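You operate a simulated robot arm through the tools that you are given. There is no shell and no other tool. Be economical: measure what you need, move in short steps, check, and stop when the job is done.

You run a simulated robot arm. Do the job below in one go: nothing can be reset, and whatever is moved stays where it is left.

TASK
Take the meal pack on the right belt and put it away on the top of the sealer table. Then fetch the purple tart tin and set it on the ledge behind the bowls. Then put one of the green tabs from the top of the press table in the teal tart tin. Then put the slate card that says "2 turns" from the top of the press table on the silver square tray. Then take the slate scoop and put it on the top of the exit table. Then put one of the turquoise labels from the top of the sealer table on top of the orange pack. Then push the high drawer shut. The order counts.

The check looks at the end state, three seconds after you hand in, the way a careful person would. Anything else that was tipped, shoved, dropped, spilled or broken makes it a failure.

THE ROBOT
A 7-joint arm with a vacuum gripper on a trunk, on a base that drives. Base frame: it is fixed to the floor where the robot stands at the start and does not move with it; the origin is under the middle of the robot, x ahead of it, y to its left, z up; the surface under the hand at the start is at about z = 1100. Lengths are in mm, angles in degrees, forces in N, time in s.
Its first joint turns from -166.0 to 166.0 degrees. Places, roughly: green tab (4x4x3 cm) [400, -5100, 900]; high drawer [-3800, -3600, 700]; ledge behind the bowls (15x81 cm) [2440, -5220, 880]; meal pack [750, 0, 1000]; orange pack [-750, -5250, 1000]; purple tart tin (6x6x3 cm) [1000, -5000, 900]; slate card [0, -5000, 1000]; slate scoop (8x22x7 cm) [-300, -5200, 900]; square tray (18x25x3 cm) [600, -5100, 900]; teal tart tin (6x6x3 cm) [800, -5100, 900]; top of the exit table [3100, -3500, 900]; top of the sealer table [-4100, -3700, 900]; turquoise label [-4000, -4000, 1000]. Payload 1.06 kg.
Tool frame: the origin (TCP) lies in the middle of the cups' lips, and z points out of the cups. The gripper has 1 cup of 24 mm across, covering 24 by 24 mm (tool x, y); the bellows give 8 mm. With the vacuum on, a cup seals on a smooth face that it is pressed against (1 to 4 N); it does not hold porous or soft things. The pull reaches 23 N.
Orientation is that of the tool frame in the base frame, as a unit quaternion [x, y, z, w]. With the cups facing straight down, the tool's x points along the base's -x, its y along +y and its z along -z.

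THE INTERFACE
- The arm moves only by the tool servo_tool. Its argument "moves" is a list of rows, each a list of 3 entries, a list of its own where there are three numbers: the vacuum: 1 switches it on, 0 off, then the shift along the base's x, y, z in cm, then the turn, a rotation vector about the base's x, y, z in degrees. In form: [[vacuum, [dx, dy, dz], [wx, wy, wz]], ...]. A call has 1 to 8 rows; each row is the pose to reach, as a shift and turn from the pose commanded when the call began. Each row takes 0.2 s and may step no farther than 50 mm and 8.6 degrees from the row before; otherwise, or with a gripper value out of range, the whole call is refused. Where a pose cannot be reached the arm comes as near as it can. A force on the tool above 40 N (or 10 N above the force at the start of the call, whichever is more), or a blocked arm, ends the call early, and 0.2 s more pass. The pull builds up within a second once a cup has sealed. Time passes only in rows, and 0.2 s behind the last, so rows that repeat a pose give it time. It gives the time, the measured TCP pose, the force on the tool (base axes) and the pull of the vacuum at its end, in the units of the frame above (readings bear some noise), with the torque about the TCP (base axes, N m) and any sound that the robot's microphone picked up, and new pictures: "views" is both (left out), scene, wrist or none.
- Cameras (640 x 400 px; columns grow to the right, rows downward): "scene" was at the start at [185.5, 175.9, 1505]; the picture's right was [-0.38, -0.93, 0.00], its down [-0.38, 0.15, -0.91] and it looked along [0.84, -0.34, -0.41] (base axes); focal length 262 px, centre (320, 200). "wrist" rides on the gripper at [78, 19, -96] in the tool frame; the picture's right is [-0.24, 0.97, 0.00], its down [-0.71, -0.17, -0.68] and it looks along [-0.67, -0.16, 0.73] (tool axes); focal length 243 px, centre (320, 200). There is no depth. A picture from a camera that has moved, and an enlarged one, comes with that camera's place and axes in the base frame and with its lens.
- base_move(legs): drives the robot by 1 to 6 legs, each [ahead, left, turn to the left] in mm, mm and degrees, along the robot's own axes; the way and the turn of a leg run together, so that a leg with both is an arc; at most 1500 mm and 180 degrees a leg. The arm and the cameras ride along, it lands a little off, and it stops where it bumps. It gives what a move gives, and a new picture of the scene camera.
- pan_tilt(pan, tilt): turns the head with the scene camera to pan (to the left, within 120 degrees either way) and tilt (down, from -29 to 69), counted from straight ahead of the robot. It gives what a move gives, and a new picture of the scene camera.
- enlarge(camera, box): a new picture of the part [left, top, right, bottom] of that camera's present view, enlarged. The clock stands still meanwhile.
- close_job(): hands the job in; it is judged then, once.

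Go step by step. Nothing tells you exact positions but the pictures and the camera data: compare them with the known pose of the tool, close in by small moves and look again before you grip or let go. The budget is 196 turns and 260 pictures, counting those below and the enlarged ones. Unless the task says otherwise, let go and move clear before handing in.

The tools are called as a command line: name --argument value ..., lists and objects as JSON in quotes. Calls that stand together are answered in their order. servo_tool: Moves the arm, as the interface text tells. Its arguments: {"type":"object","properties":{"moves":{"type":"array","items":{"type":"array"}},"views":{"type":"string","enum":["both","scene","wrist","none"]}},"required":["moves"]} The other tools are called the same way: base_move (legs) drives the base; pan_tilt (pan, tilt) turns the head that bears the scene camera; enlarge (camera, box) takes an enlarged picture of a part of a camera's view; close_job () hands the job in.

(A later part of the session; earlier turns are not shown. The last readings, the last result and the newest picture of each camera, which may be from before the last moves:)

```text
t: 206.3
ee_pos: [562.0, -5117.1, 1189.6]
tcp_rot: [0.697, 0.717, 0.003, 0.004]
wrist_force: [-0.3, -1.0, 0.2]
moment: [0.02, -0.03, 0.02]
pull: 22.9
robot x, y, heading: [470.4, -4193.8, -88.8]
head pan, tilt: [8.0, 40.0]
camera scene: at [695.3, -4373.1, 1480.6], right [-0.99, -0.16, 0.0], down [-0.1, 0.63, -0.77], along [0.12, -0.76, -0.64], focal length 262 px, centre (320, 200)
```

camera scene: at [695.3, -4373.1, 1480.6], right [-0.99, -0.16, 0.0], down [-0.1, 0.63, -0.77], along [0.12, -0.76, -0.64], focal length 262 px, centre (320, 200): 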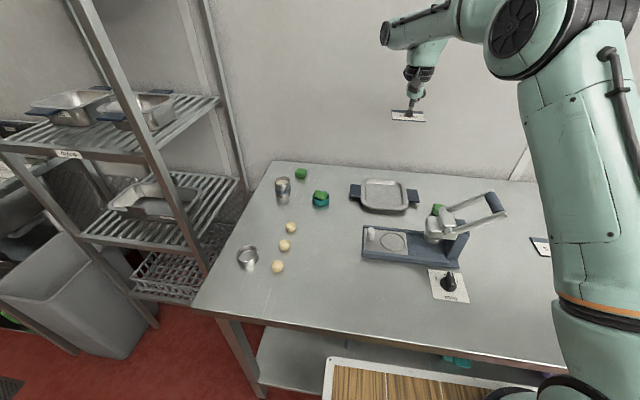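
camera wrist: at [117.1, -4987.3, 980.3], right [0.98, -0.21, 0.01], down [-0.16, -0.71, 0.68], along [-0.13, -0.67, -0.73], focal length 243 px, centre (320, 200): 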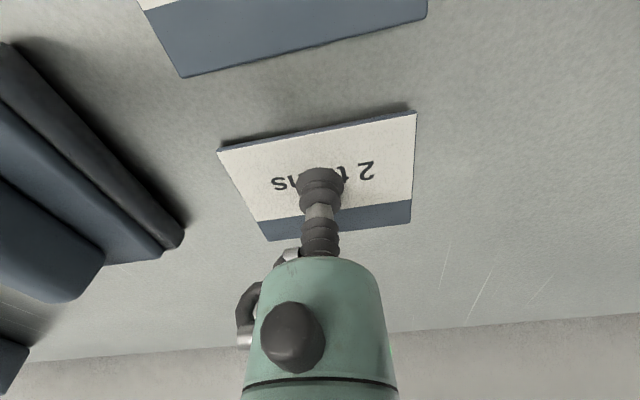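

Tray centre is about (583,-5138). I move over and lower to about 965.

servo_tool --moves '[[1, [2.1, -2.1, 0], [0, 0, 0]], [1, [2.1, -2.1, -5], [0, 0, 0]], [1, [2.1, -2.1, -10], [0, 0, 0]], [1, [2.1, -2.1, -15], [0, 0, 0]], [1, [2.1, -2.1, -20], [0, 0, 0]], [1, [2.1, -2.1, -22.5], [0, 0, 0]], [1, [2.1, -2.1, -22.5], [0, 0, 0]]]' --views "wrist"

enlarge --camera "scene" --box '[336, 150, 432, 210]'

```text
t: 207.9
ee_pos: [582.0, -5139.1, 963.3]
tcp_rot: [0.697, 0.717, 0.002, 0.004]
wrist_force: [-0.4, 0.3, 0.4]
moment: [0.02, 0.02, -0.01]
pull: 23.2
robot x, y, heading: [468.7, -4190.8, -88.7]
head pan, tilt: [8.0, 40.0]
camera wrist: at [596.6, -5059.2, 1058.0], right [0.98, -0.21, 0.01], down [-0.16, -0.71, 0.68], along [-0.13, -0.67, -0.73], focal length 243 px, centre (320, 200)
```

wrist: 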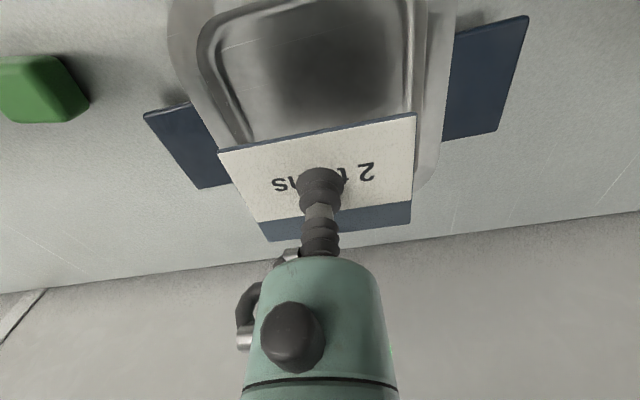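

```text
6.67 times, centred on (384, 180) of scene
camera zoom: at [695.4, -4373.1, 1480.6], right [-0.99, -0.16, 0.0], down [-0.1, 0.63, -0.77], along [0.12, -0.76, -0.64], focal length 1750 px, centre (-107, 333)
```

zoom: 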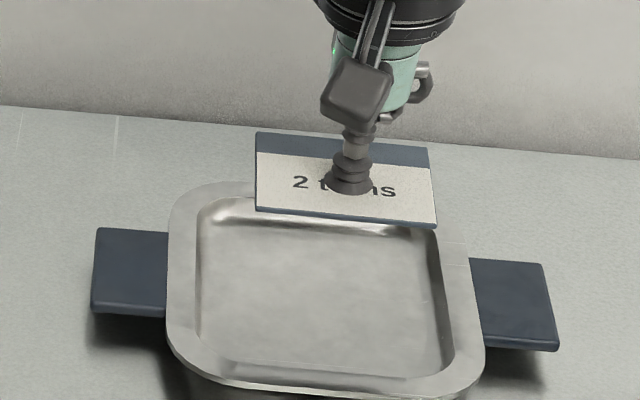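

The card is over the tray centre. I lower it inside and check.

servo_tool --moves '[[1, [0.4, 0, -3], [0, 0, 0]], [1, [0.4, 0, -5], [0, 0, 0]], [1, [0.4, 0, -6], [0, 0, 0]], [1, [0.4, 0, -6], [0, 0, 0]]]' --views "wrist"

enlarge --camera "scene" --box '[336, 160, 432, 220]'

```text
t: 208.9
ee_pos: [587.0, -5136.7, 904.7]
tcp_rot: [0.696, 0.718, 0.002, 0.005]
wrist_force: [-0.3, 0.1, -0.5]
moment: [0.0, 0.0, -0.03]
pull: 22.8
robot x, y, heading: [470.9, -4195.6, -89.0]
head pan, tilt: [8.0, 40.0]
camera wrist: at [601.9, -5057.7, 999.7], right [0.98, -0.21, 0.01], down [-0.16, -0.71, 0.69], along [-0.13, -0.67, -0.73], focal length 243 px, centre (320, 200)
```

wrist: 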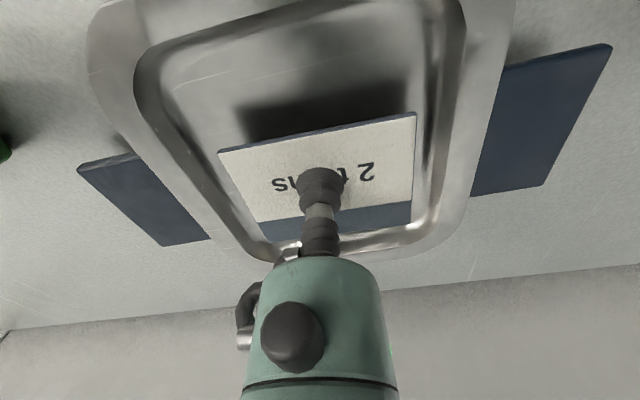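

```text
6.67 times, centred on (384, 190) of scene
camera zoom: at [695.4, -4373.1, 1480.6], right [-0.99, -0.16, 0.0], down [-0.1, 0.63, -0.77], along [0.12, -0.76, -0.64], focal length 1750 px, centre (-107, 267)
```

zoom: 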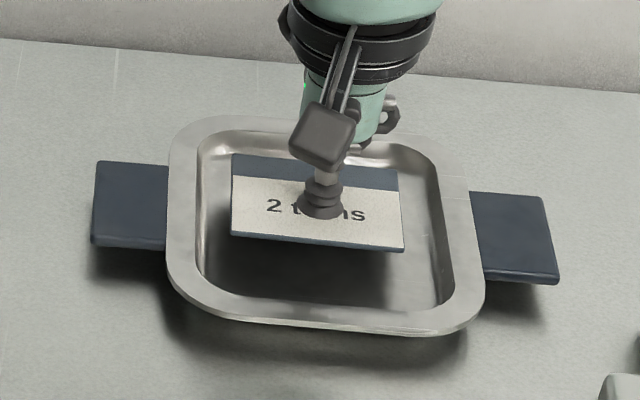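

servo_tool --moves '[[1, [0, 0, -0.5], [0, 0, 0]], [1, [0, 0, -1.0], [0, 0, 0]], [1, [0, 0, -1.4], [0, 0, 0]], [1, [0, 0, -1.8], [0, 0, 0]], [1, [0, 0, -1.8], [0, 0, 0]]]' --views "none"

```text
t: 210.1
ee_pos: [586.7, -5138.0, 888.0]
tcp_rot: [0.697, 0.717, 0.003, 0.004]
wrist_force: [-0.1, 0.6, -0.1]
moment: [-0.01, 0.02, -0.02]
pull: 22.9
robot x, y, heading: [470.9, -4190.7, -89.0]
head pan, tilt: [8.0, 40.0]
```

servo_tool --moves '[[1, [0, 0, -0.3], [0, 0, 0]], [1, [0, 0, -0.6], [0, 0, 0]], [1, [0, 0, -0.8], [0, 0, 0]], [1, [0, 0, -0.8], [0, 0, 0]]]' --views "none"

```text
t: 211.1
ee_pos: [586.4, -5138.2, 880.7]
tcp_rot: [0.696, 0.718, 0.001, 0.006]
wrist_force: [4.6, -5.3, 19.1]
moment: [0.06, 0.13, 0.03]
pull: 23.1
robot x, y, heading: [468.4, -4195.2, -88.7]
head pan, tilt: [8.0, 40.0]
```

The card is down. I release and rise.

servo_tool --moves '[[0, [0, 0, 0.3], [0, 0, 0]], [0, [0, 0, 0.3], [0, 0, 0]], [0, [0, 0, 0.3], [0, 0, 0]], [0, [0, 0, 0.6], [0, 0, 0]], [0, [0, 0, 2], [0, 0, 0]], [0, [0, 0, 6], [0, 0, 0]], [0, [0, 0, 10.5], [0, 0, 0]], [0, [0, 0, 15], [0, 0, 0]]]' --views "none"

servo_tool --moves '[[0, [0, 0, 5], [0, 0, 0]], [0, [0, 0, 10], [0, 0, 0]], [0, [0, 0, 15], [0, 0, 0]], [0, [-2, 4, 16], [0, 0, 0]], [0, [-4, 8, 17], [0, 0, 0]], [0, [-6, 12, 18], [0, 0, 0]], [0, [-8, 16, 19], [0, 0, 0]], [0, [-10, 20, 20], [0, 0, 0]]]' --views "scene"

```text
t: 212.9
ee_pos: [585.7, -5136.7, 1028.7]
tcp_rot: [0.697, 0.717, 0.002, 0.004]
wrist_force: [0.7, -0.1, 0.8]
moment: [0.02, -0.01, -0.01]
pull: 0.2
robot x, y, heading: [469.0, -4193.7, -89.0]
head pan, tilt: [8.0, 40.0]
```

```text
t: 214.7
ee_pos: [484.8, -4936.6, 1231.9]
tcp_rot: [0.696, 0.718, 0.002, 0.003]
wrist_force: [0.1, -0.5, -0.5]
moment: [0.03, -0.04, 0.02]
pull: 0.1
robot x, y, heading: [470.6, -4192.4, -88.7]
head pan, tilt: [8.0, 40.0]
camera scene: at [695.6, -4373.8, 1480.5], right [-0.99, -0.16, 0.0], down [-0.1, 0.64, -0.77], along [0.12, -0.76, -0.64], focal length 262 px, centre (320, 200)
```

scene: 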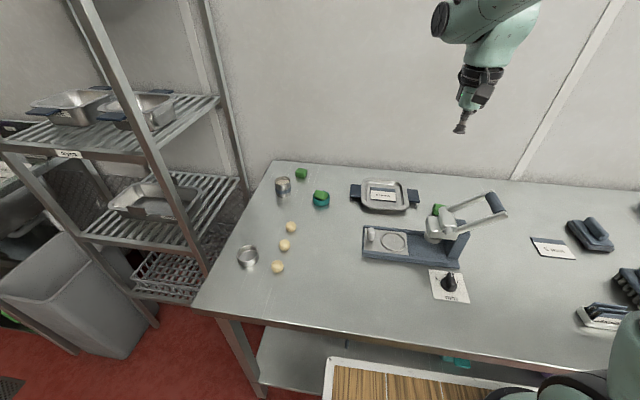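

The card lies in the tray. Next the slate scoop near (-300,-5200). I retract the arm and raise it.

servo_tool --moves '[[0, [-2, 4, 2], [0, 0, 0]], [0, [-4, 8, 4], [0, 0, 0]], [0, [-6, 12, 6], [0, 0, 0]], [0, [-8, 16, 8], [0, 0, 0]], [0, [-9, 20, 10], [0, 0, 0]], [0, [-9, 22, 10], [0, 0, 0]]]' --views "none"

```text
t: 216.1
ee_pos: [397.6, -4717.0, 1331.7]
tcp_rot: [0.697, 0.717, 0.002, 0.003]
wrist_force: [-0.2, -1.3, -1.1]
moment: [0.02, 0.02, -0.03]
pull: 0.1
robot x, y, heading: [471.9, -4194.7, -88.7]
head pan, tilt: [8.0, 40.0]
```

base_move --legs '[[0, -700, -0.5]]'

pan_tilt --pan 5 --tilt 40

```text
t: 219.9
ee_pos: [-286.0, -4729.7, 1331.2]
tcp_rot: [0.696, 0.718, 0.004, 0.004]
wrist_force: [0.9, -0.2, 0.0]
moment: [0.0, 0.02, 0.0]
pull: 0.2
robot x, y, heading: [-212.6, -4207.0, -88.8]
head pan, tilt: [8.0, 40.0]
camera scene: at [11.4, -4386.4, 1480.6], right [-0.99, -0.16, 0.0], down [-0.1, 0.63, -0.77], along [0.12, -0.76, -0.64], focal length 262 px, centre (320, 200)
```

scene: 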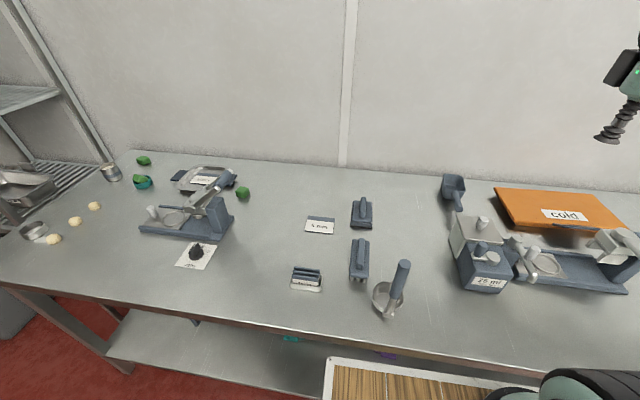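

```text
t: 220.5
ee_pos: [-285.4, -4728.5, 1332.3]
tcp_rot: [0.696, 0.718, 0.002, 0.005]
wrist_force: [0.3, 0.3, 0.2]
moment: [-0.04, 0.02, 0.0]
pull: 0.2
robot x, y, heading: [-212.4, -4205.1, -89.2]
head pan, tilt: [5.0, 40.0]
camera scene: at [7.1, -4387.0, 1480.6], right [-0.99, -0.11, 0.0], down [-0.07, 0.64, -0.77], along [0.08, -0.76, -0.64], focal length 262 px, centre (320, 200)
```

scene: 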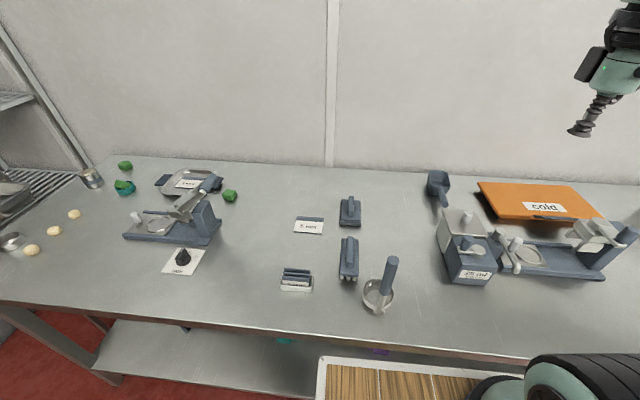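

The slate scoop is at the back near (440,185) px. I zoom in on it.

enlarge --camera "scene" --box '[400, 150, 560, 250]'

```text
4.00 times, centred on (480, 200) of scene
camera zoom: at [7.1, -4387.0, 1480.6], right [-0.99, -0.11, 0.0], down [-0.07, 0.64, -0.77], along [0.08, -0.76, -0.64], focal length 1050 px, centre (-320, 200)
```

zoom: 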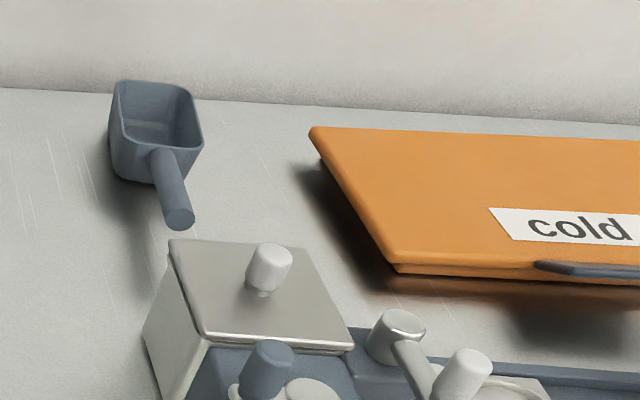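

The scoop's bowl centre is near (-369,-5247) with the handle toward +y. I move 70 ahead and 120 right for reach, then go over it.

base_move --legs '[[70, -120, 0]]'

```text
t: 221.8
ee_pos: [-404.8, -4803.5, 1331.7]
tcp_rot: [0.695, 0.719, 0.002, 0.004]
wrist_force: [0.3, 0.2, -0.1]
moment: [-0.01, 0.0, 0.0]
pull: 0.1
robot x, y, heading: [-335.6, -4277.5, -88.6]
head pan, tilt: [5.0, 40.0]
camera scene: at [-114.0, -4459.0, 1480.6], right [-0.99, -0.11, 0.0], down [-0.07, 0.64, -0.77], along [0.08, -0.76, -0.64], focal length 262 px, centre (320, 200)
```

scene: 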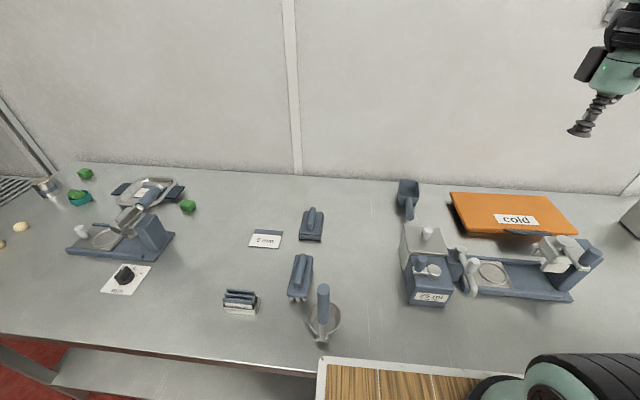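

servo_tool --moves '[[0, [0.5, -4.8, 0], [0, 0, 0]], [0, [1, -9.6, 0], [0, 0, 0]], [0, [1.5, -14.4, 0], [0, 0, 0]], [0, [2, -19.2, 0], [0, 0, 0]], [0, [2.5, -24, 0], [0, 0, 0]], [0, [3, -28.8, 0], [0, 0, 0]], [0, [3.5, -33.6, -1], [0, 0, 0]], [0, [4, -38, -3], [0, 0, 0]]]' --views "none"

servo_tool --moves '[[0, [0, -3, -4], [0, 0, 0]], [0, [0, -5.5, -8], [0, 0, 0]], [0, [0, -5.5, -13], [0, 0, 0]], [0, [0, -5.5, -18], [0, 0, 0]], [0, [0, -5.5, -23], [0, 0, 0]], [0, [0, -5.5, -26], [0, 0, 0]], [0, [0, -5.5, -26], [0, 0, 0]]]' --views "both"

```text
t: 223.7
ee_pos: [-364.6, -5183.8, 1305.4]
tcp_rot: [0.695, 0.719, 0.002, 0.006]
wrist_force: [-0.4, 0.3, 1.2]
moment: [-0.05, -0.02, 0.02]
pull: 0.0
robot x, y, heading: [-335.3, -4278.6, -88.6]
head pan, tilt: [5.0, 40.0]
```

```text
t: 225.2
ee_pos: [-368.0, -5241.8, 1042.7]
tcp_rot: [0.695, 0.719, 0.003, 0.004]
wrist_force: [0.3, 0.6, 0.3]
moment: [-0.01, 0.01, -0.01]
pull: 0.0
robot x, y, heading: [-337.4, -4281.2, -88.6]
head pan, tilt: [5.0, 40.0]
camera scene: at [-113.9, -4458.9, 1480.6], right [-0.99, -0.11, 0.0], down [-0.07, 0.64, -0.77], along [0.08, -0.76, -0.64], focal length 262 px, centre (320, 200)
camera wrist: at [-353.9, -5162.3, 1137.1], right [0.98, -0.2, 0.01], down [-0.15, -0.71, 0.68], along [-0.13, -0.67, -0.73], focal length 243 px, centre (320, 200)
```

scene: 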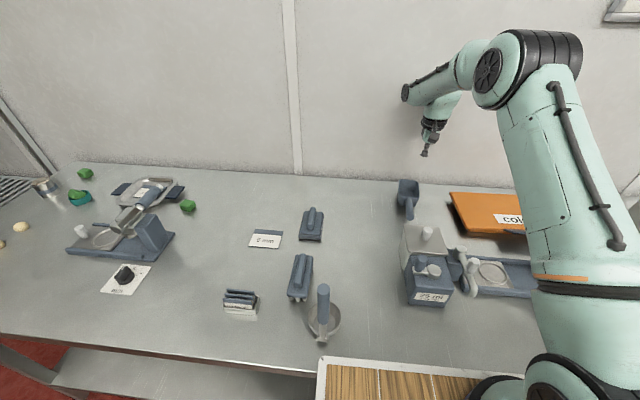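
wrist: 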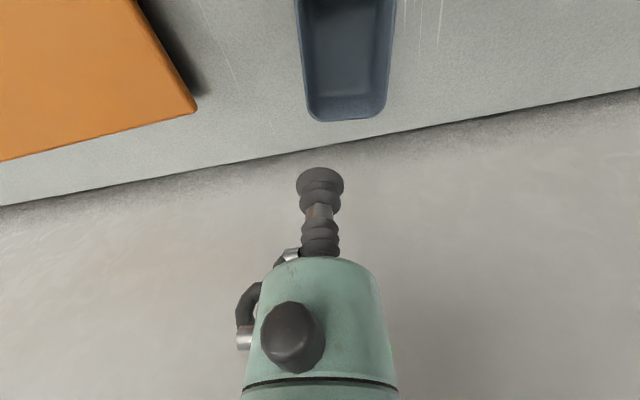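

The bowl's floor centre is about (-342,-5210). I shift there and lower a bit to look.

servo_tool --moves '[[0, [1.3, 1.8, 0], [0, 0, 0]], [0, [2.6, 3.4, 0], [0, 0, 0]], [0, [2.6, 3.4, -4], [0, 0, 0]], [0, [2.6, 3.4, -4], [0, 0, 0]]]' --views "wrist"

enlarge --camera "scene" --box '[360, 130, 456, 190]'

```text
t: 226.2
ee_pos: [-341.8, -5202.9, 1002.0]
tcp_rot: [0.696, 0.718, 0.002, 0.003]
wrist_force: [1.0, 0.5, -0.3]
moment: [0.01, -0.01, 0.01]
pull: 0.0
robot x, y, heading: [-336.7, -4279.7, -88.7]
head pan, tilt: [5.0, 40.0]
camera wrist: at [-327.1, -5124.6, 1096.6], right [0.98, -0.2, 0.01], down [-0.15, -0.71, 0.68], along [-0.13, -0.67, -0.73], focal length 243 px, centre (320, 200)
```

wrist: 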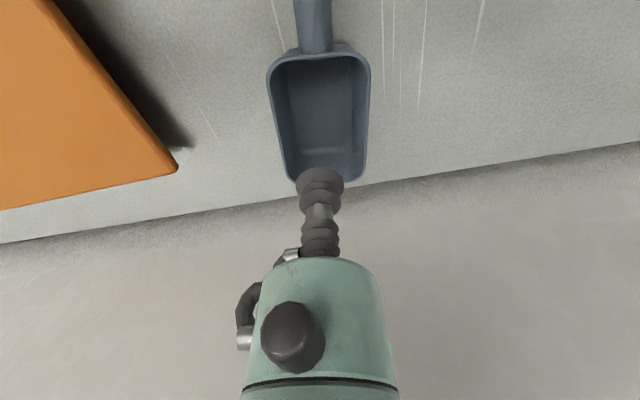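

```text
6.67 times, centred on (408, 160) of scene
camera zoom: at [-113.9, -4458.9, 1480.6], right [-0.99, -0.11, 0.0], down [-0.07, 0.64, -0.77], along [0.08, -0.76, -0.64], focal length 1750 px, centre (-267, 467)
```

zoom: 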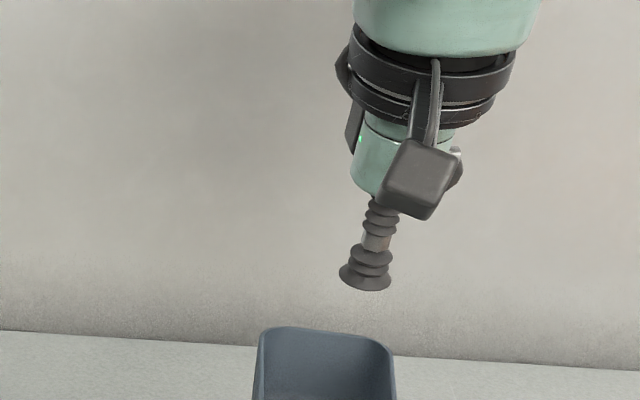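

I aim at (-344,-5195), nearer the handle side, and descend carefully into the bowl.

servo_tool --moves '[[0, [-0.2, 0.8, -3], [0, 0, 0]], [0, [-0.2, 0.8, -6], [0, 0, 0]], [0, [-0.2, 0.8, -8], [0, 0, 0]], [0, [-0.2, 0.8, -8], [0, 0, 0]]]' --views "wrist"

enlarge --camera "scene" --box '[360, 150, 456, 210]'

```text
t: 227.2
ee_pos: [-344.1, -5194.0, 921.7]
tcp_rot: [0.696, 0.718, 0.003, 0.005]
wrist_force: [1.2, -0.1, 4.5]
moment: [-0.01, 0.07, 0.01]
pull: 0.1
robot x, y, heading: [-336.0, -4279.0, -88.8]
head pan, tilt: [5.0, 40.0]
camera wrist: at [-328.8, -5115.6, 1016.0], right [0.98, -0.2, 0.01], down [-0.15, -0.71, 0.69], along [-0.13, -0.67, -0.73], focal length 243 px, centre (320, 200)
```

wrist: 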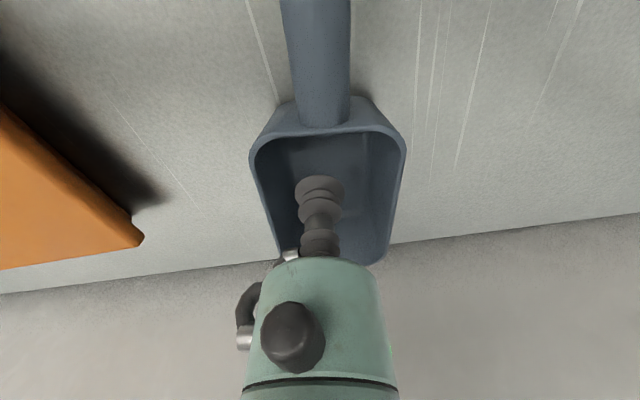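

```text
6.67 times, centred on (408, 180) of scene
camera zoom: at [-113.9, -4458.8, 1480.6], right [-0.99, -0.11, 0.0], down [-0.07, 0.64, -0.77], along [0.08, -0.76, -0.64], focal length 1750 px, centre (-267, 333)
```

zoom: 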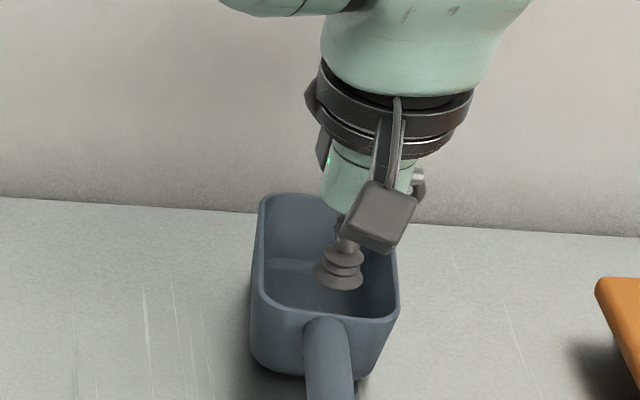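

There's already 4.5 N of contact at 921. I turn on the vacuum and press lightly.

servo_tool --moves '[[1, [0, 0, 0], [0, 0, 0]], [1, [0, 0, -0.2], [0, 0, 0]], [1, [0, 0, -0.2], [0, 0, 0]], [1, [0, 0, -0.2], [0, 0, 0]], [1, [0, 0, -0.2], [0, 0, 0]]]' --views "wrist"

enlarge --camera "wrist" --box '[240, 130, 400, 230]'

```text
t: 228.4
ee_pos: [-343.3, -5195.0, 920.0]
tcp_rot: [0.695, 0.719, 0.002, 0.004]
wrist_force: [-4.4, 0.1, 11.2]
moment: [-0.02, 0.04, -0.05]
pull: 23.0
robot x, y, heading: [-335.3, -4282.4, -88.9]
head pan, tilt: [5.0, 40.0]
camera wrist: at [-328.5, -5115.7, 1014.5], right [0.98, -0.2, 0.01], down [-0.15, -0.71, 0.69], along [-0.13, -0.67, -0.73], focal length 243 px, centre (320, 200)
```

wrist: 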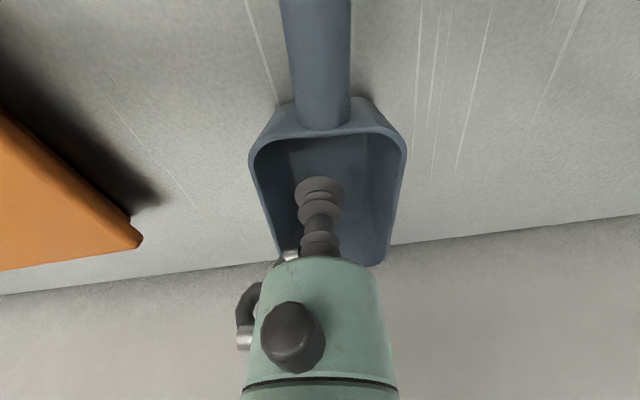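

```text
4.00 times, centred on (320, 180) of wrist
camera zoom: at [-328.5, -5115.7, 1014.5], right [0.98, -0.2, 0.01], down [-0.15, -0.71, 0.69], along [-0.13, -0.67, -0.73], focal length 970 px, centre (320, 280)
```

zoom: 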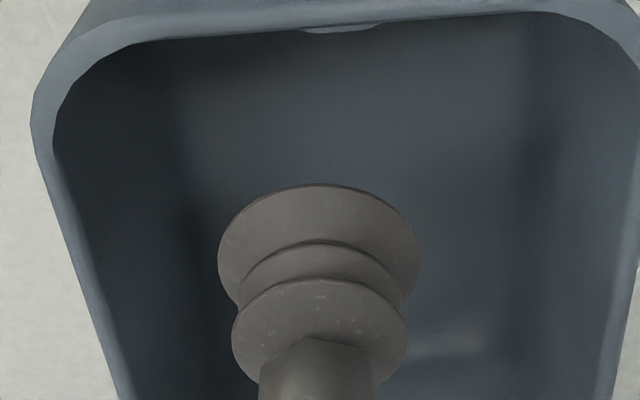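

Sealed. I lift a little and check that it hangs securely.

servo_tool --moves '[[1, [0, 0, 1], [0, 0, 0]], [1, [0, 0, 2.5], [0, 0, 0]], [1, [0, 0, 5], [0, 0, 0]], [1, [0, 0, 9], [0, 0, 0]], [1, [0, 0, 13], [0, 0, 0]], [1, [0, 0, 13], [0, 0, 0]]]' --views "wrist"

enlarge --camera "scene" --box '[360, 110, 520, 210]'

```text
t: 229.8
ee_pos: [-340.3, -5194.4, 1049.8]
tcp_rot: [0.695, 0.719, 0.004, 0.005]
wrist_force: [0.3, -0.2, -0.7]
moment: [0.02, -0.01, 0.01]
pull: 22.5
robot x, y, heading: [-335.0, -4280.5, -88.6]
head pan, tilt: [5.0, 40.0]
camera wrist: at [-324.5, -5116.4, 1143.6], right [0.98, -0.2, 0.01], down [-0.15, -0.71, 0.68], along [-0.13, -0.67, -0.73], focal length 243 px, centre (320, 200)
```

wrist: 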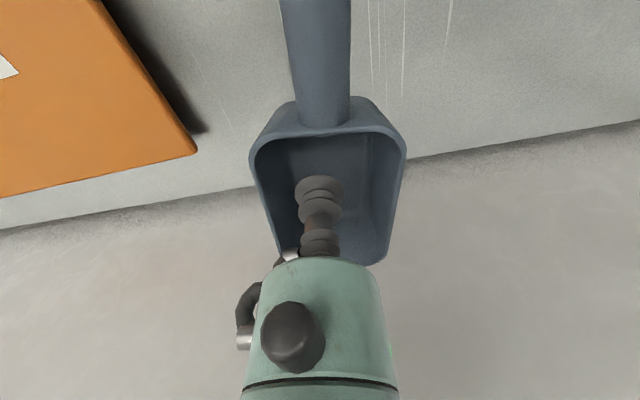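

```text
4.00 times, centred on (440, 160) of scene
camera zoom: at [-113.9, -4459.1, 1480.6], right [-0.99, -0.11, 0.0], down [-0.07, 0.64, -0.77], along [0.08, -0.76, -0.64], focal length 1050 px, centre (-160, 360)
```

zoom: 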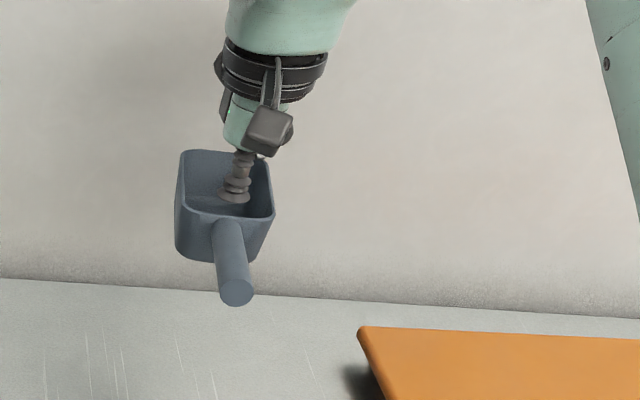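

Held level and light. I raise to about 1310 and retract.

servo_tool --moves '[[1, [0, 0, 5], [0, 0, 0]], [1, [0, 0, 10], [0, 0, 0]], [1, [0, 0, 15], [0, 0, 0]], [1, [0, 0.5, 19], [0, 0, 0]], [1, [0, 3, 22], [0, 0, 0]], [1, [0, 7, 24], [0, 0, 0]], [1, [0, 11.5, 26], [0, 0, 0]], [1, [-0.5, 16, 27], [0, 0, 0]]]' --views "none"

servo_tool --moves '[[1, [-1, 4.5, 1], [0, 0, 0]], [1, [-2, 9, 1], [0, 0, 0]], [1, [-3, 13.5, 1], [0, 0, 0]], [1, [-4, 18, 1], [0, 0, 0]], [1, [-4, 22.5, 1], [0, 0, 0]], [1, [-4, 27, 1], [0, 0, 0]], [1, [-4, 30, 1], [0, 0, 0]]]' --views "none"

```text
t: 231.7
ee_pos: [-347.8, -5036.0, 1318.3]
tcp_rot: [0.696, 0.718, 0.003, 0.004]
wrist_force: [-0.6, -1.4, -1.7]
moment: [0.08, 0.05, 0.0]
pull: 22.6
robot x, y, heading: [-336.7, -4278.8, -88.7]
head pan, tilt: [5.0, 40.0]
```

```text
t: 233.2
ee_pos: [-385.4, -4734.7, 1330.5]
tcp_rot: [0.695, 0.719, 0.004, 0.004]
wrist_force: [-0.6, -0.5, -0.4]
moment: [0.07, 0.03, -0.01]
pull: 22.9
robot x, y, heading: [-336.8, -4280.1, -88.5]
head pan, tilt: [5.0, 40.0]
```

base_move --legs '[[-110, 300, -0.5], [0, 1200, 0], [0, 1100, 0]]'

pan_tilt --pan 100 --tilt 22

pan_tilt --pan 60 --tilt 22

```text
t: 246.2
ee_pos: [2180.2, -4592.7, 1330.2]
tcp_rot: [0.699, 0.715, 0.004, 0.004]
wrist_force: [-0.9, -0.2, -0.7]
moment: [0.02, 0.01, 0.0]
pull: 22.4
robot x, y, heading: [2232.7, -4136.4, -89.4]
head pan, tilt: [5.0, 40.0]
camera scene: at [2454.1, -4320.6, 1480.6], right [-0.99, -0.1, 0.0], down [-0.06, 0.64, -0.77], along [0.08, -0.76, -0.64], focal length 262 px, centre (320, 200)
```

scene: 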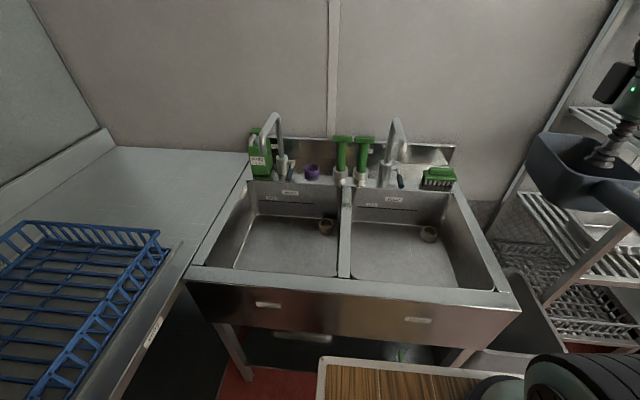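

```text
t: 247.9
ee_pos: [2181.1, -4592.9, 1329.8]
tcp_rot: [0.699, 0.715, 0.003, 0.004]
wrist_force: [0.4, 0.6, -0.7]
moment: [0.03, 0.03, 0.0]
pull: 22.9
robot x, y, heading: [2233.8, -4136.8, -89.2]
head pan, tilt: [100.0, 22.0]
camera scene: at [2536.8, -4218.8, 1508.8], right [0.19, -0.98, 0.0], down [-0.37, -0.07, -0.93], along [0.91, 0.17, -0.37], focal length 262 px, centre (320, 200)
```

scene: 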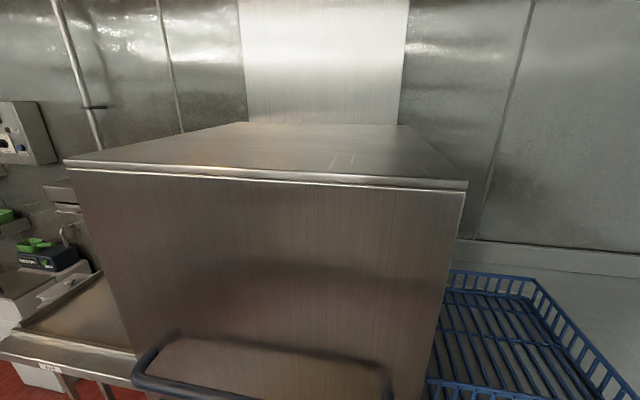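

```text
t: 248.9
ee_pos: [2180.0, -4594.0, 1330.3]
tcp_rot: [0.699, 0.715, 0.004, 0.004]
wrist_force: [0.1, -0.1, -0.1]
moment: [0.01, -0.01, -0.05]
pull: 23.1
robot x, y, heading: [2232.3, -4138.2, -89.3]
head pan, tilt: [60.0, 22.0]
camera scene: at [2526.6, -4281.3, 1508.8], right [-0.49, -0.87, 0.0], down [-0.33, 0.18, -0.93], along [0.81, -0.45, -0.37], focal length 262 px, centre (320, 200)
```

scene: 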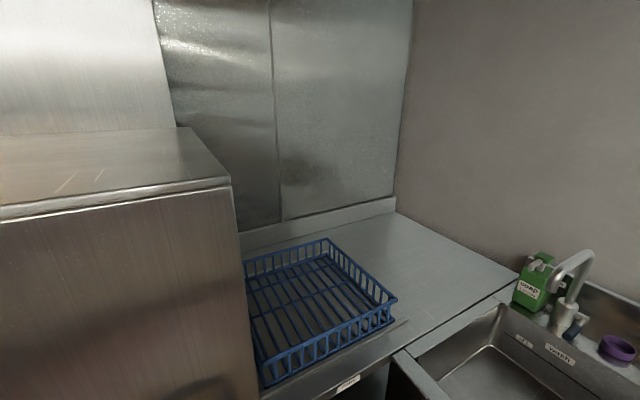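

Purple tin is still fine on the ledge. The exit table should be on the +y side of the dish machine; I look further left/back before moving there.

pan_tilt --pan 120 --tilt 30

```text
t: 250.2
ee_pos: [2179.6, -4593.3, 1330.6]
tcp_rot: [0.699, 0.715, 0.002, 0.005]
wrist_force: [-0.2, 0.1, -1.4]
moment: [0.02, -0.01, -0.01]
pull: 22.8
robot x, y, heading: [2235.4, -4141.2, -89.3]
head pan, tilt: [120.0, 30.0]
camera scene: at [2523.4, -4189.8, 1496.0], right [0.51, -0.86, 0.0], down [-0.43, -0.26, -0.87], along [0.74, 0.44, -0.5], focal length 262 px, centre (320, 200)
```

scene: 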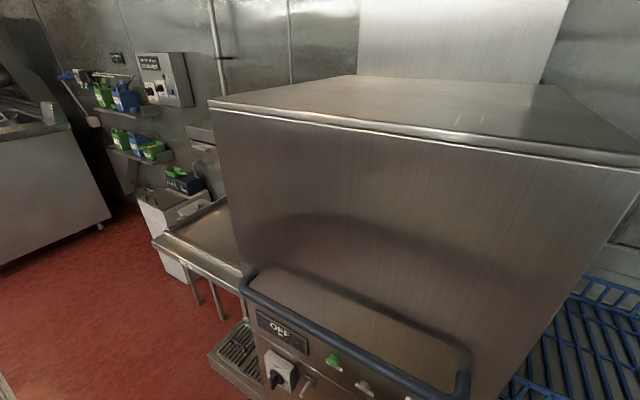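

The exit table spans about x 2900–3300, y -3700 to -3290. I back up to y about -3500 and turn to face it.

base_move --legs '[[-630, 0, 0], [0, 0, 89.3]]'

pan_tilt --pan 10 --tilt 30

```text
t: 257.5
ee_pos: [2680.8, -3589.3, 1330.1]
tcp_rot: [0.005, 1.0, 0.006, 0.0]
wrist_force: [-0.4, 0.0, -0.8]
moment: [0.01, -0.02, -0.01]
pull: 22.3
robot x, y, heading: [2228.2, -3520.6, -0.9]
head pan, tilt: [120.0, 30.0]
camera scene: at [2288.3, -3233.2, 1496.0], right [0.88, 0.48, 0.0], down [0.24, -0.44, -0.87], along [-0.42, 0.76, -0.5], focal length 262 px, centre (320, 200)
```

scene: 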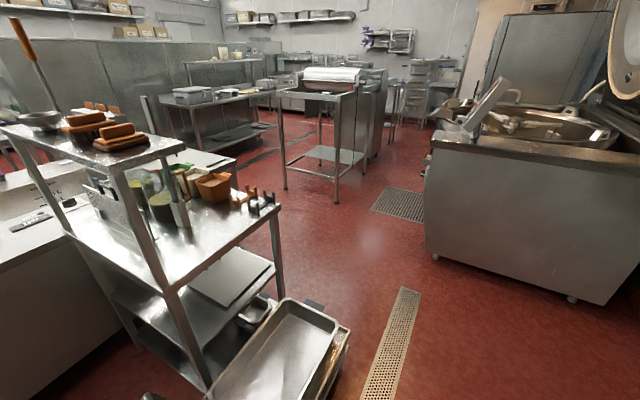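

```text
t: 259.4
ee_pos: [2680.1, -3589.0, 1330.8]
tcp_rot: [0.004, 1.0, 0.006, 0.001]
wrist_force: [-0.3, -0.3, -1.2]
moment: [0.0, -0.01, 0.02]
pull: 22.2
robot x, y, heading: [2229.6, -3522.2, -1.1]
head pan, tilt: [10.0, 30.0]
camera scene: at [2421.4, -3298.3, 1496.0], right [0.16, -0.99, 0.0], down [-0.49, -0.08, -0.87], along [0.86, 0.14, -0.5], focal length 262 px, centre (320, 200)
```

scene: 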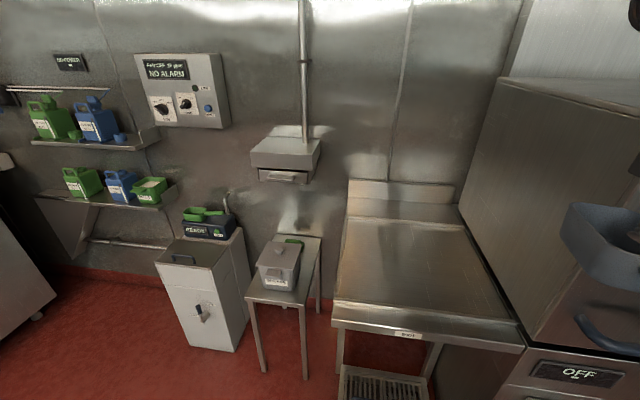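

The exit table top is clear, centred about (3115,-3500). I check its label and extend the arm over it.

enlarge --camera "scene" --box '[360, 310, 456, 370]'

servo_tool --moves '[[1, [4.8, 1, 0], [0, 0, 0]], [1, [9.6, 2, 0], [0, 0, 0]], [1, [14.4, 3, 0], [0, 0, 0]], [1, [19.2, 4, 0], [0, 0, 0]], [1, [24, 5, 0], [0, 0, 0]], [1, [28.8, 6, 0], [0, 0, 0]], [1, [33.6, 7, 0], [0, 0, 0]], [1, [38.4, 8, 0], [0, 0, 0]]]' --views "none"

```text
6.67 times, centred on (408, 340) of scene
camera zoom: at [2421.4, -3298.3, 1496.0], right [0.16, -0.99, 0.0], down [-0.49, -0.08, -0.87], along [0.86, 0.14, -0.5], focal length 1750 px, centre (-267, -733)
```

zoom: 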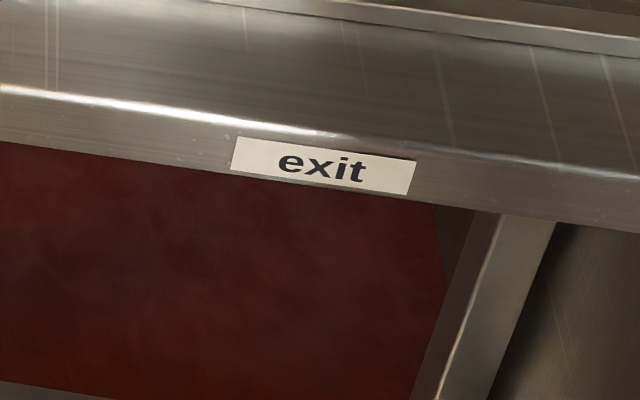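

```text
t: 261.2
ee_pos: [3061.7, -3514.3, 1336.4]
tcp_rot: [0.004, 1.0, 0.005, 0.002]
wrist_force: [-0.8, -0.6, 0.1]
moment: [0.04, -0.03, -0.02]
pull: 23.2
robot x, y, heading: [2229.6, -3522.5, -1.0]
head pan, tilt: [10.0, 30.0]
```

servo_tool --moves '[[1, [3, 1, -3.5], [0, 0, 0]], [1, [4.5, 1, -8], [0, 0, 0]], [1, [4.5, 1, -13], [0, 0, 0]], [1, [4.5, 1, -18], [0, 0, 0]], [1, [4.5, 1, -23], [0, 0, 0]], [1, [4.5, 1, -28], [0, 0, 0]], [1, [4.5, 1, -33], [0, 0, 0]], [1, [4.5, 1, -33], [0, 0, 0]]]' --views "both"

```text
t: 263.0
ee_pos: [3106.5, -3495.8, 999.1]
tcp_rot: [0.005, 1.0, 0.005, 0.002]
wrist_force: [0.2, 0.5, -0.6]
moment: [0.02, 0.02, -0.03]
pull: 22.4
robot x, y, heading: [2231.8, -3521.2, -0.8]
head pan, tilt: [10.0, 30.0]
camera scene: at [2421.3, -3298.3, 1496.0], right [0.16, -0.99, 0.0], down [-0.49, -0.08, -0.87], along [0.86, 0.13, -0.5], focal length 262 px, centre (320, 200)
camera wrist: at [3028.2, -3477.9, 1093.3], right [0.24, 0.97, 0.01], down [0.7, -0.18, 0.69], along [0.67, -0.16, -0.73], focal length 243 px, centre (320, 200)
```

scene: 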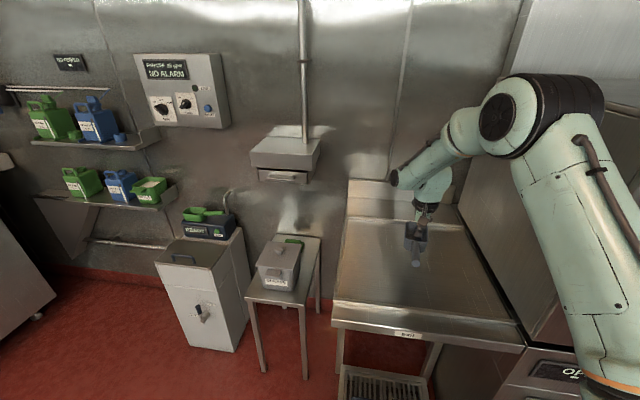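
wrist: 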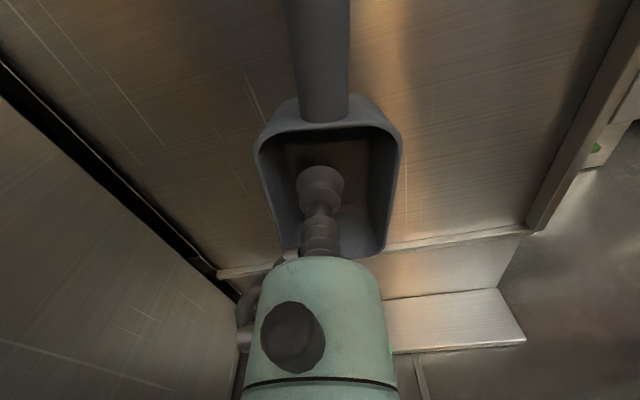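

Well centred on the exit table. I descend toward contact.

servo_tool --moves '[[1, [0, 0, -2], [0, 0, 0]], [1, [0, 0, -3.5], [0, 0, 0]], [1, [0, 0, -4.2], [0, 0, 0]], [1, [0, 0, -4.8], [0, 0, 0]], [1, [0, 0, -5.4], [0, 0, 0]], [1, [0, 0, -5.4], [0, 0, 0]]]' --views "none"

enlarge --camera "scene" --box '[350, 190, 478, 270]'

```text
t: 264.4
ee_pos: [3108.1, -3498.1, 944.9]
tcp_rot: [0.005, 1.0, 0.005, 0.001]
wrist_force: [0.3, -0.5, -0.9]
moment: [0.02, 0.03, -0.02]
pull: 23.0
robot x, y, heading: [2230.7, -3519.4, -0.9]
head pan, tilt: [10.0, 30.0]
```

```text
5.00 times, centred on (414, 230) of scene
camera zoom: at [2421.4, -3298.3, 1496.0], right [0.16, -0.99, 0.0], down [-0.49, -0.08, -0.87], along [0.86, 0.13, -0.5], focal length 1312 px, centre (-150, 50)
```

zoom: 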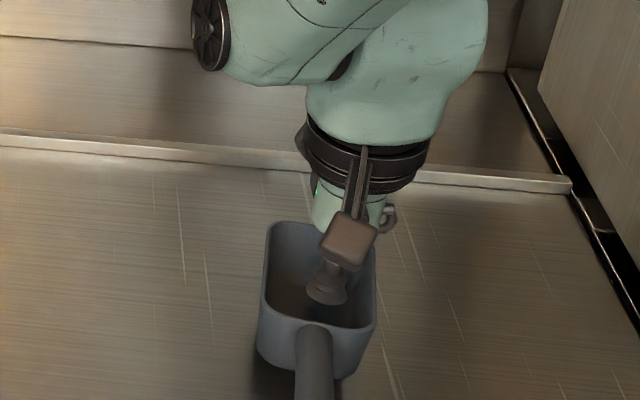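

servo_tool --moves '[[1, [0, 0, -0.4], [0, 0, 0]], [1, [0, 0, -0.8], [0, 0, 0]], [1, [0, 0, -1.2], [0, 0, 0]], [1, [0, 0, -1.6], [0, 0, 0]], [1, [0, 0, -1.6], [0, 0, 0]]]' --views "none"

```text
t: 265.6
ee_pos: [3109.2, -3499.4, 930.6]
tcp_rot: [0.005, 1.0, 0.005, 0.001]
wrist_force: [-0.9, -1.0, -0.2]
moment: [-0.02, -0.02, 0.04]
pull: 23.1
robot x, y, heading: [2226.9, -3518.8, -1.1]
head pan, tilt: [10.0, 30.0]
```

servo_tool --moves '[[1, [0, 0, -0.4], [0, 0, 0]], [1, [0, 0, -0.8], [0, 0, 0]], [1, [0, 0, -1.2], [0, 0, 0]], [1, [0, 0, -1.2], [0, 0, 0]]]' --views "none"

```text
t: 266.6
ee_pos: [3110.7, -3499.6, 919.5]
tcp_rot: [0.004, 1.0, 0.005, 0.001]
wrist_force: [-4.3, -4.5, 16.9]
moment: [-0.07, -0.09, -0.03]
pull: 23.1
robot x, y, heading: [2228.5, -3521.2, -1.1]
head pan, tilt: [10.0, 30.0]
```

Down on the table. I ease off, release and rise.

servo_tool --moves '[[1, [0, 0, 0.3], [0, 0, 0]], [0, [0, 0, 0.3], [0, 0, 0]], [0, [0, 0, 0.3], [0, 0, 0]], [0, [0, 0, 0.3], [0, 0, 0]], [0, [0, 0, 0.8], [0, 0, 0]], [0, [0, 0, 2.5], [0, 0, 0]], [0, [0, 0, 6.5], [0, 0, 0]], [0, [0, 0, 11], [0, 0, 0]]]' --views "none"

servo_tool --moves '[[0, [0, 0, 5], [0, 0, 0]], [0, [0, 0, 10], [0, 0, 0]], [0, [0, 0, 15], [0, 0, 0]], [0, [0, 0, 20], [0, 0, 0]], [0, [-3, 0, 24], [0, 0, 0]], [0, [-7, -0.5, 27], [0, 0, 0]], [0, [-11.5, -1, 29], [0, 0, 0]], [0, [-16, -1.5, 30], [0, 0, 0]]]' --views "scene"

```text
t: 268.4
ee_pos: [3110.8, -3496.8, 1028.6]
tcp_rot: [0.005, 1.0, 0.005, 0.001]
wrist_force: [-0.7, -0.3, -1.0]
moment: [0.02, -0.01, 0.0]
pull: 0.0
robot x, y, heading: [2228.0, -3520.7, -1.1]
head pan, tilt: [10.0, 30.0]
```

```text
refused: row 6 steps farther than a row can; nothing moved
```

servo_tool --moves '[[0, [0, 0, 4.8], [0, 0, 0]], [0, [0, 0, 9.6], [0, 0, 0]], [0, [0, 0, 14.4], [0, 0, 0]], [0, [0, 0, 19.2], [0, 0, 0]], [0, [-2.5, 0, 23], [0, 0, 0]], [0, [-6, 0, 26], [0, 0, 0]], [0, [-10, 0, 28], [0, 0, 0]], [0, [-14.5, 0, 29], [0, 0, 0]]]' --views "scene"

```text
t: 270.2
ee_pos: [2964.8, -3497.3, 1315.1]
tcp_rot: [0.005, 1.0, 0.004, 0.0]
wrist_force: [0.4, 0.9, -0.6]
moment: [0.03, 0.02, 0.0]
pull: 0.2
robot x, y, heading: [2228.1, -3517.0, -1.0]
head pan, tilt: [10.0, 30.0]
camera scene: at [2422.2, -3298.2, 1495.9], right [0.16, -0.99, 0.0], down [-0.49, -0.08, -0.87], along [0.86, 0.13, -0.5], focal length 262 px, centre (320, 200)
```

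scene: 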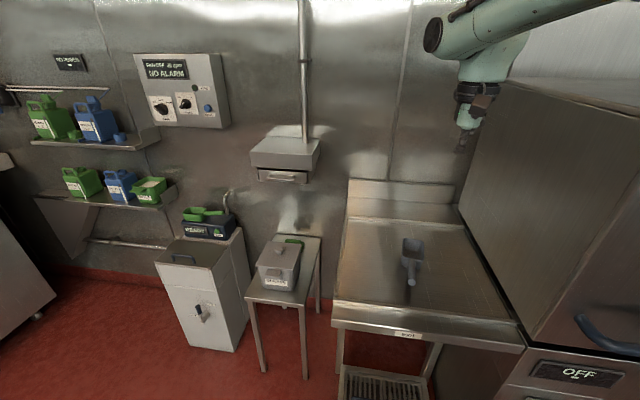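

The scoop lies on the exit table. I retract and drive back west to the sealer table for the label.

servo_tool --moves '[[0, [-4.7, -0.5, 0], [0, 0, 0]], [0, [-9.4, -1, 0], [0, 0, 0]], [0, [-14.1, -1.5, 0], [0, 0, 0]], [0, [-18.8, -2, 0], [0, 0, 0]], [0, [-23.5, -2.5, 0], [0, 0, 0]], [0, [-28.2, -3, 0], [0, 0, 0]], [0, [-32.9, -3.5, 0], [0, 0, 0]], [0, [-36, -4, 0], [0, 0, 0]]]' --views "none"

```text
t: 272.0
ee_pos: [2601.6, -3539.0, 1319.0]
tcp_rot: [0.005, 1.0, 0.004, 0.0]
wrist_force: [-0.2, 0.4, 0.4]
moment: [0.03, 0.01, 0.02]
pull: 0.0
robot x, y, heading: [2231.1, -3518.6, -1.2]
head pan, tilt: [10.0, 30.0]
```

base_move --legs '[[-300, -590, 1.2], [-1000, 0, 0], [-1400, 0, 0]]'

```text
t: 287.2
ee_pos: [-161.5, -4095.8, 1320.6]
tcp_rot: [-0.011, 1.0, 0.005, 0.001]
wrist_force: [-0.7, 0.2, 0.0]
moment: [0.02, 0.0, 0.01]
pull: 0.0
robot x, y, heading: [-535.1, -4086.5, 0.7]
head pan, tilt: [10.0, 30.0]
camera scene: at [-348.2, -3859.2, 1496.0], right [0.19, -0.98, 0.0], down [-0.49, -0.09, -0.87], along [0.85, 0.16, -0.5], focal length 262 px, centre (320, 200)
```

scene: 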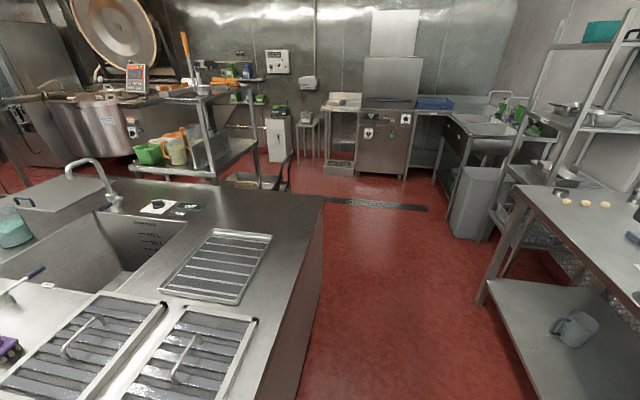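

base_move --legs '[[-420, 180, 0], [0, 0, 179.3], [1000, 0, 0], [1050, 0, 0]]'

pan_tilt --pan 0 --tilt 38

```text
t: 307.1
ee_pos: [-3383.7, -3984.7, 1319.8]
tcp_rot: [0.999, 0.034, 0.0, 0.006]
wrist_force: [0.3, 0.6, -0.1]
moment: [0.0, 0.01, 0.0]
pull: 0.2
robot x, y, heading: [-3011.7, -3975.1, -176.8]
head pan, tilt: [10.0, 30.0]
camera scene: at [-3186.9, -4210.8, 1496.0], right [-0.23, 0.97, 0.0], down [0.49, 0.12, -0.87], along [-0.84, -0.2, -0.5], focal length 262 px, centre (320, 200)
```

scene: 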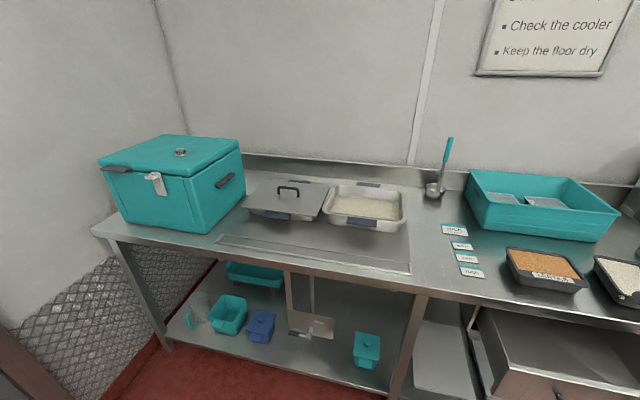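

```text
t: 307.8
ee_pos: [-3385.1, -3984.6, 1320.8]
tcp_rot: [0.999, 0.034, 0.0, 0.005]
wrist_force: [0.6, 0.6, 0.7]
moment: [-0.01, -0.02, 0.0]
pull: 0.0
robot x, y, heading: [-3014.0, -3973.0, -176.5]
head pan, tilt: [0.0, 38.0]
camera scene: at [-3185.1, -4195.0, 1483.7], right [-0.06, 1.0, 0.0], down [0.61, 0.04, -0.79], along [-0.79, -0.05, -0.62], focal length 262 px, centre (320, 200)
```

scene: 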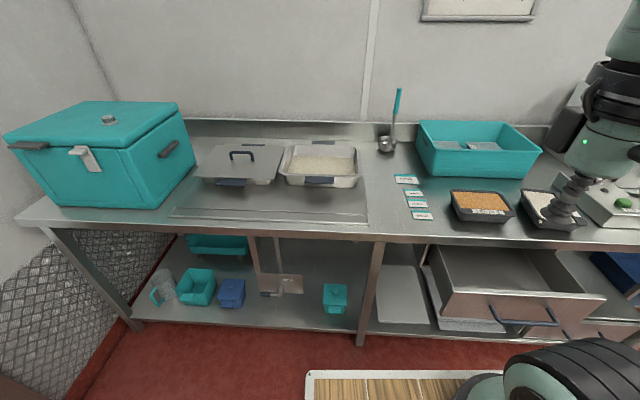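

enlarge --camera "scene" --box '[370, 165, 466, 225]'

```text
6.67 times, centred on (418, 195) of scene
camera zoom: at [-3185.1, -4195.0, 1483.7], right [-0.06, 1.0, 0.0], down [0.61, 0.04, -0.79], along [-0.79, -0.05, -0.62], focal length 1750 px, centre (-333, 233)
```

zoom: 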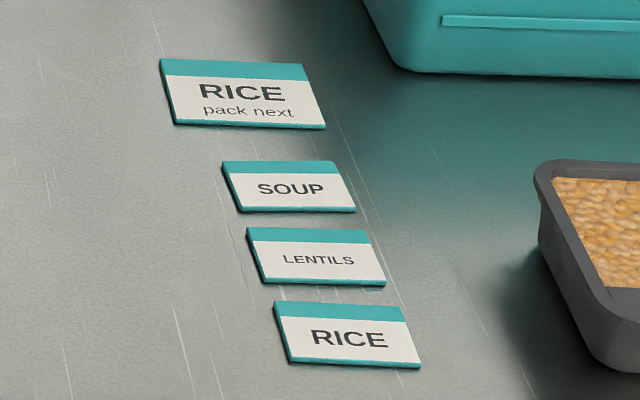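

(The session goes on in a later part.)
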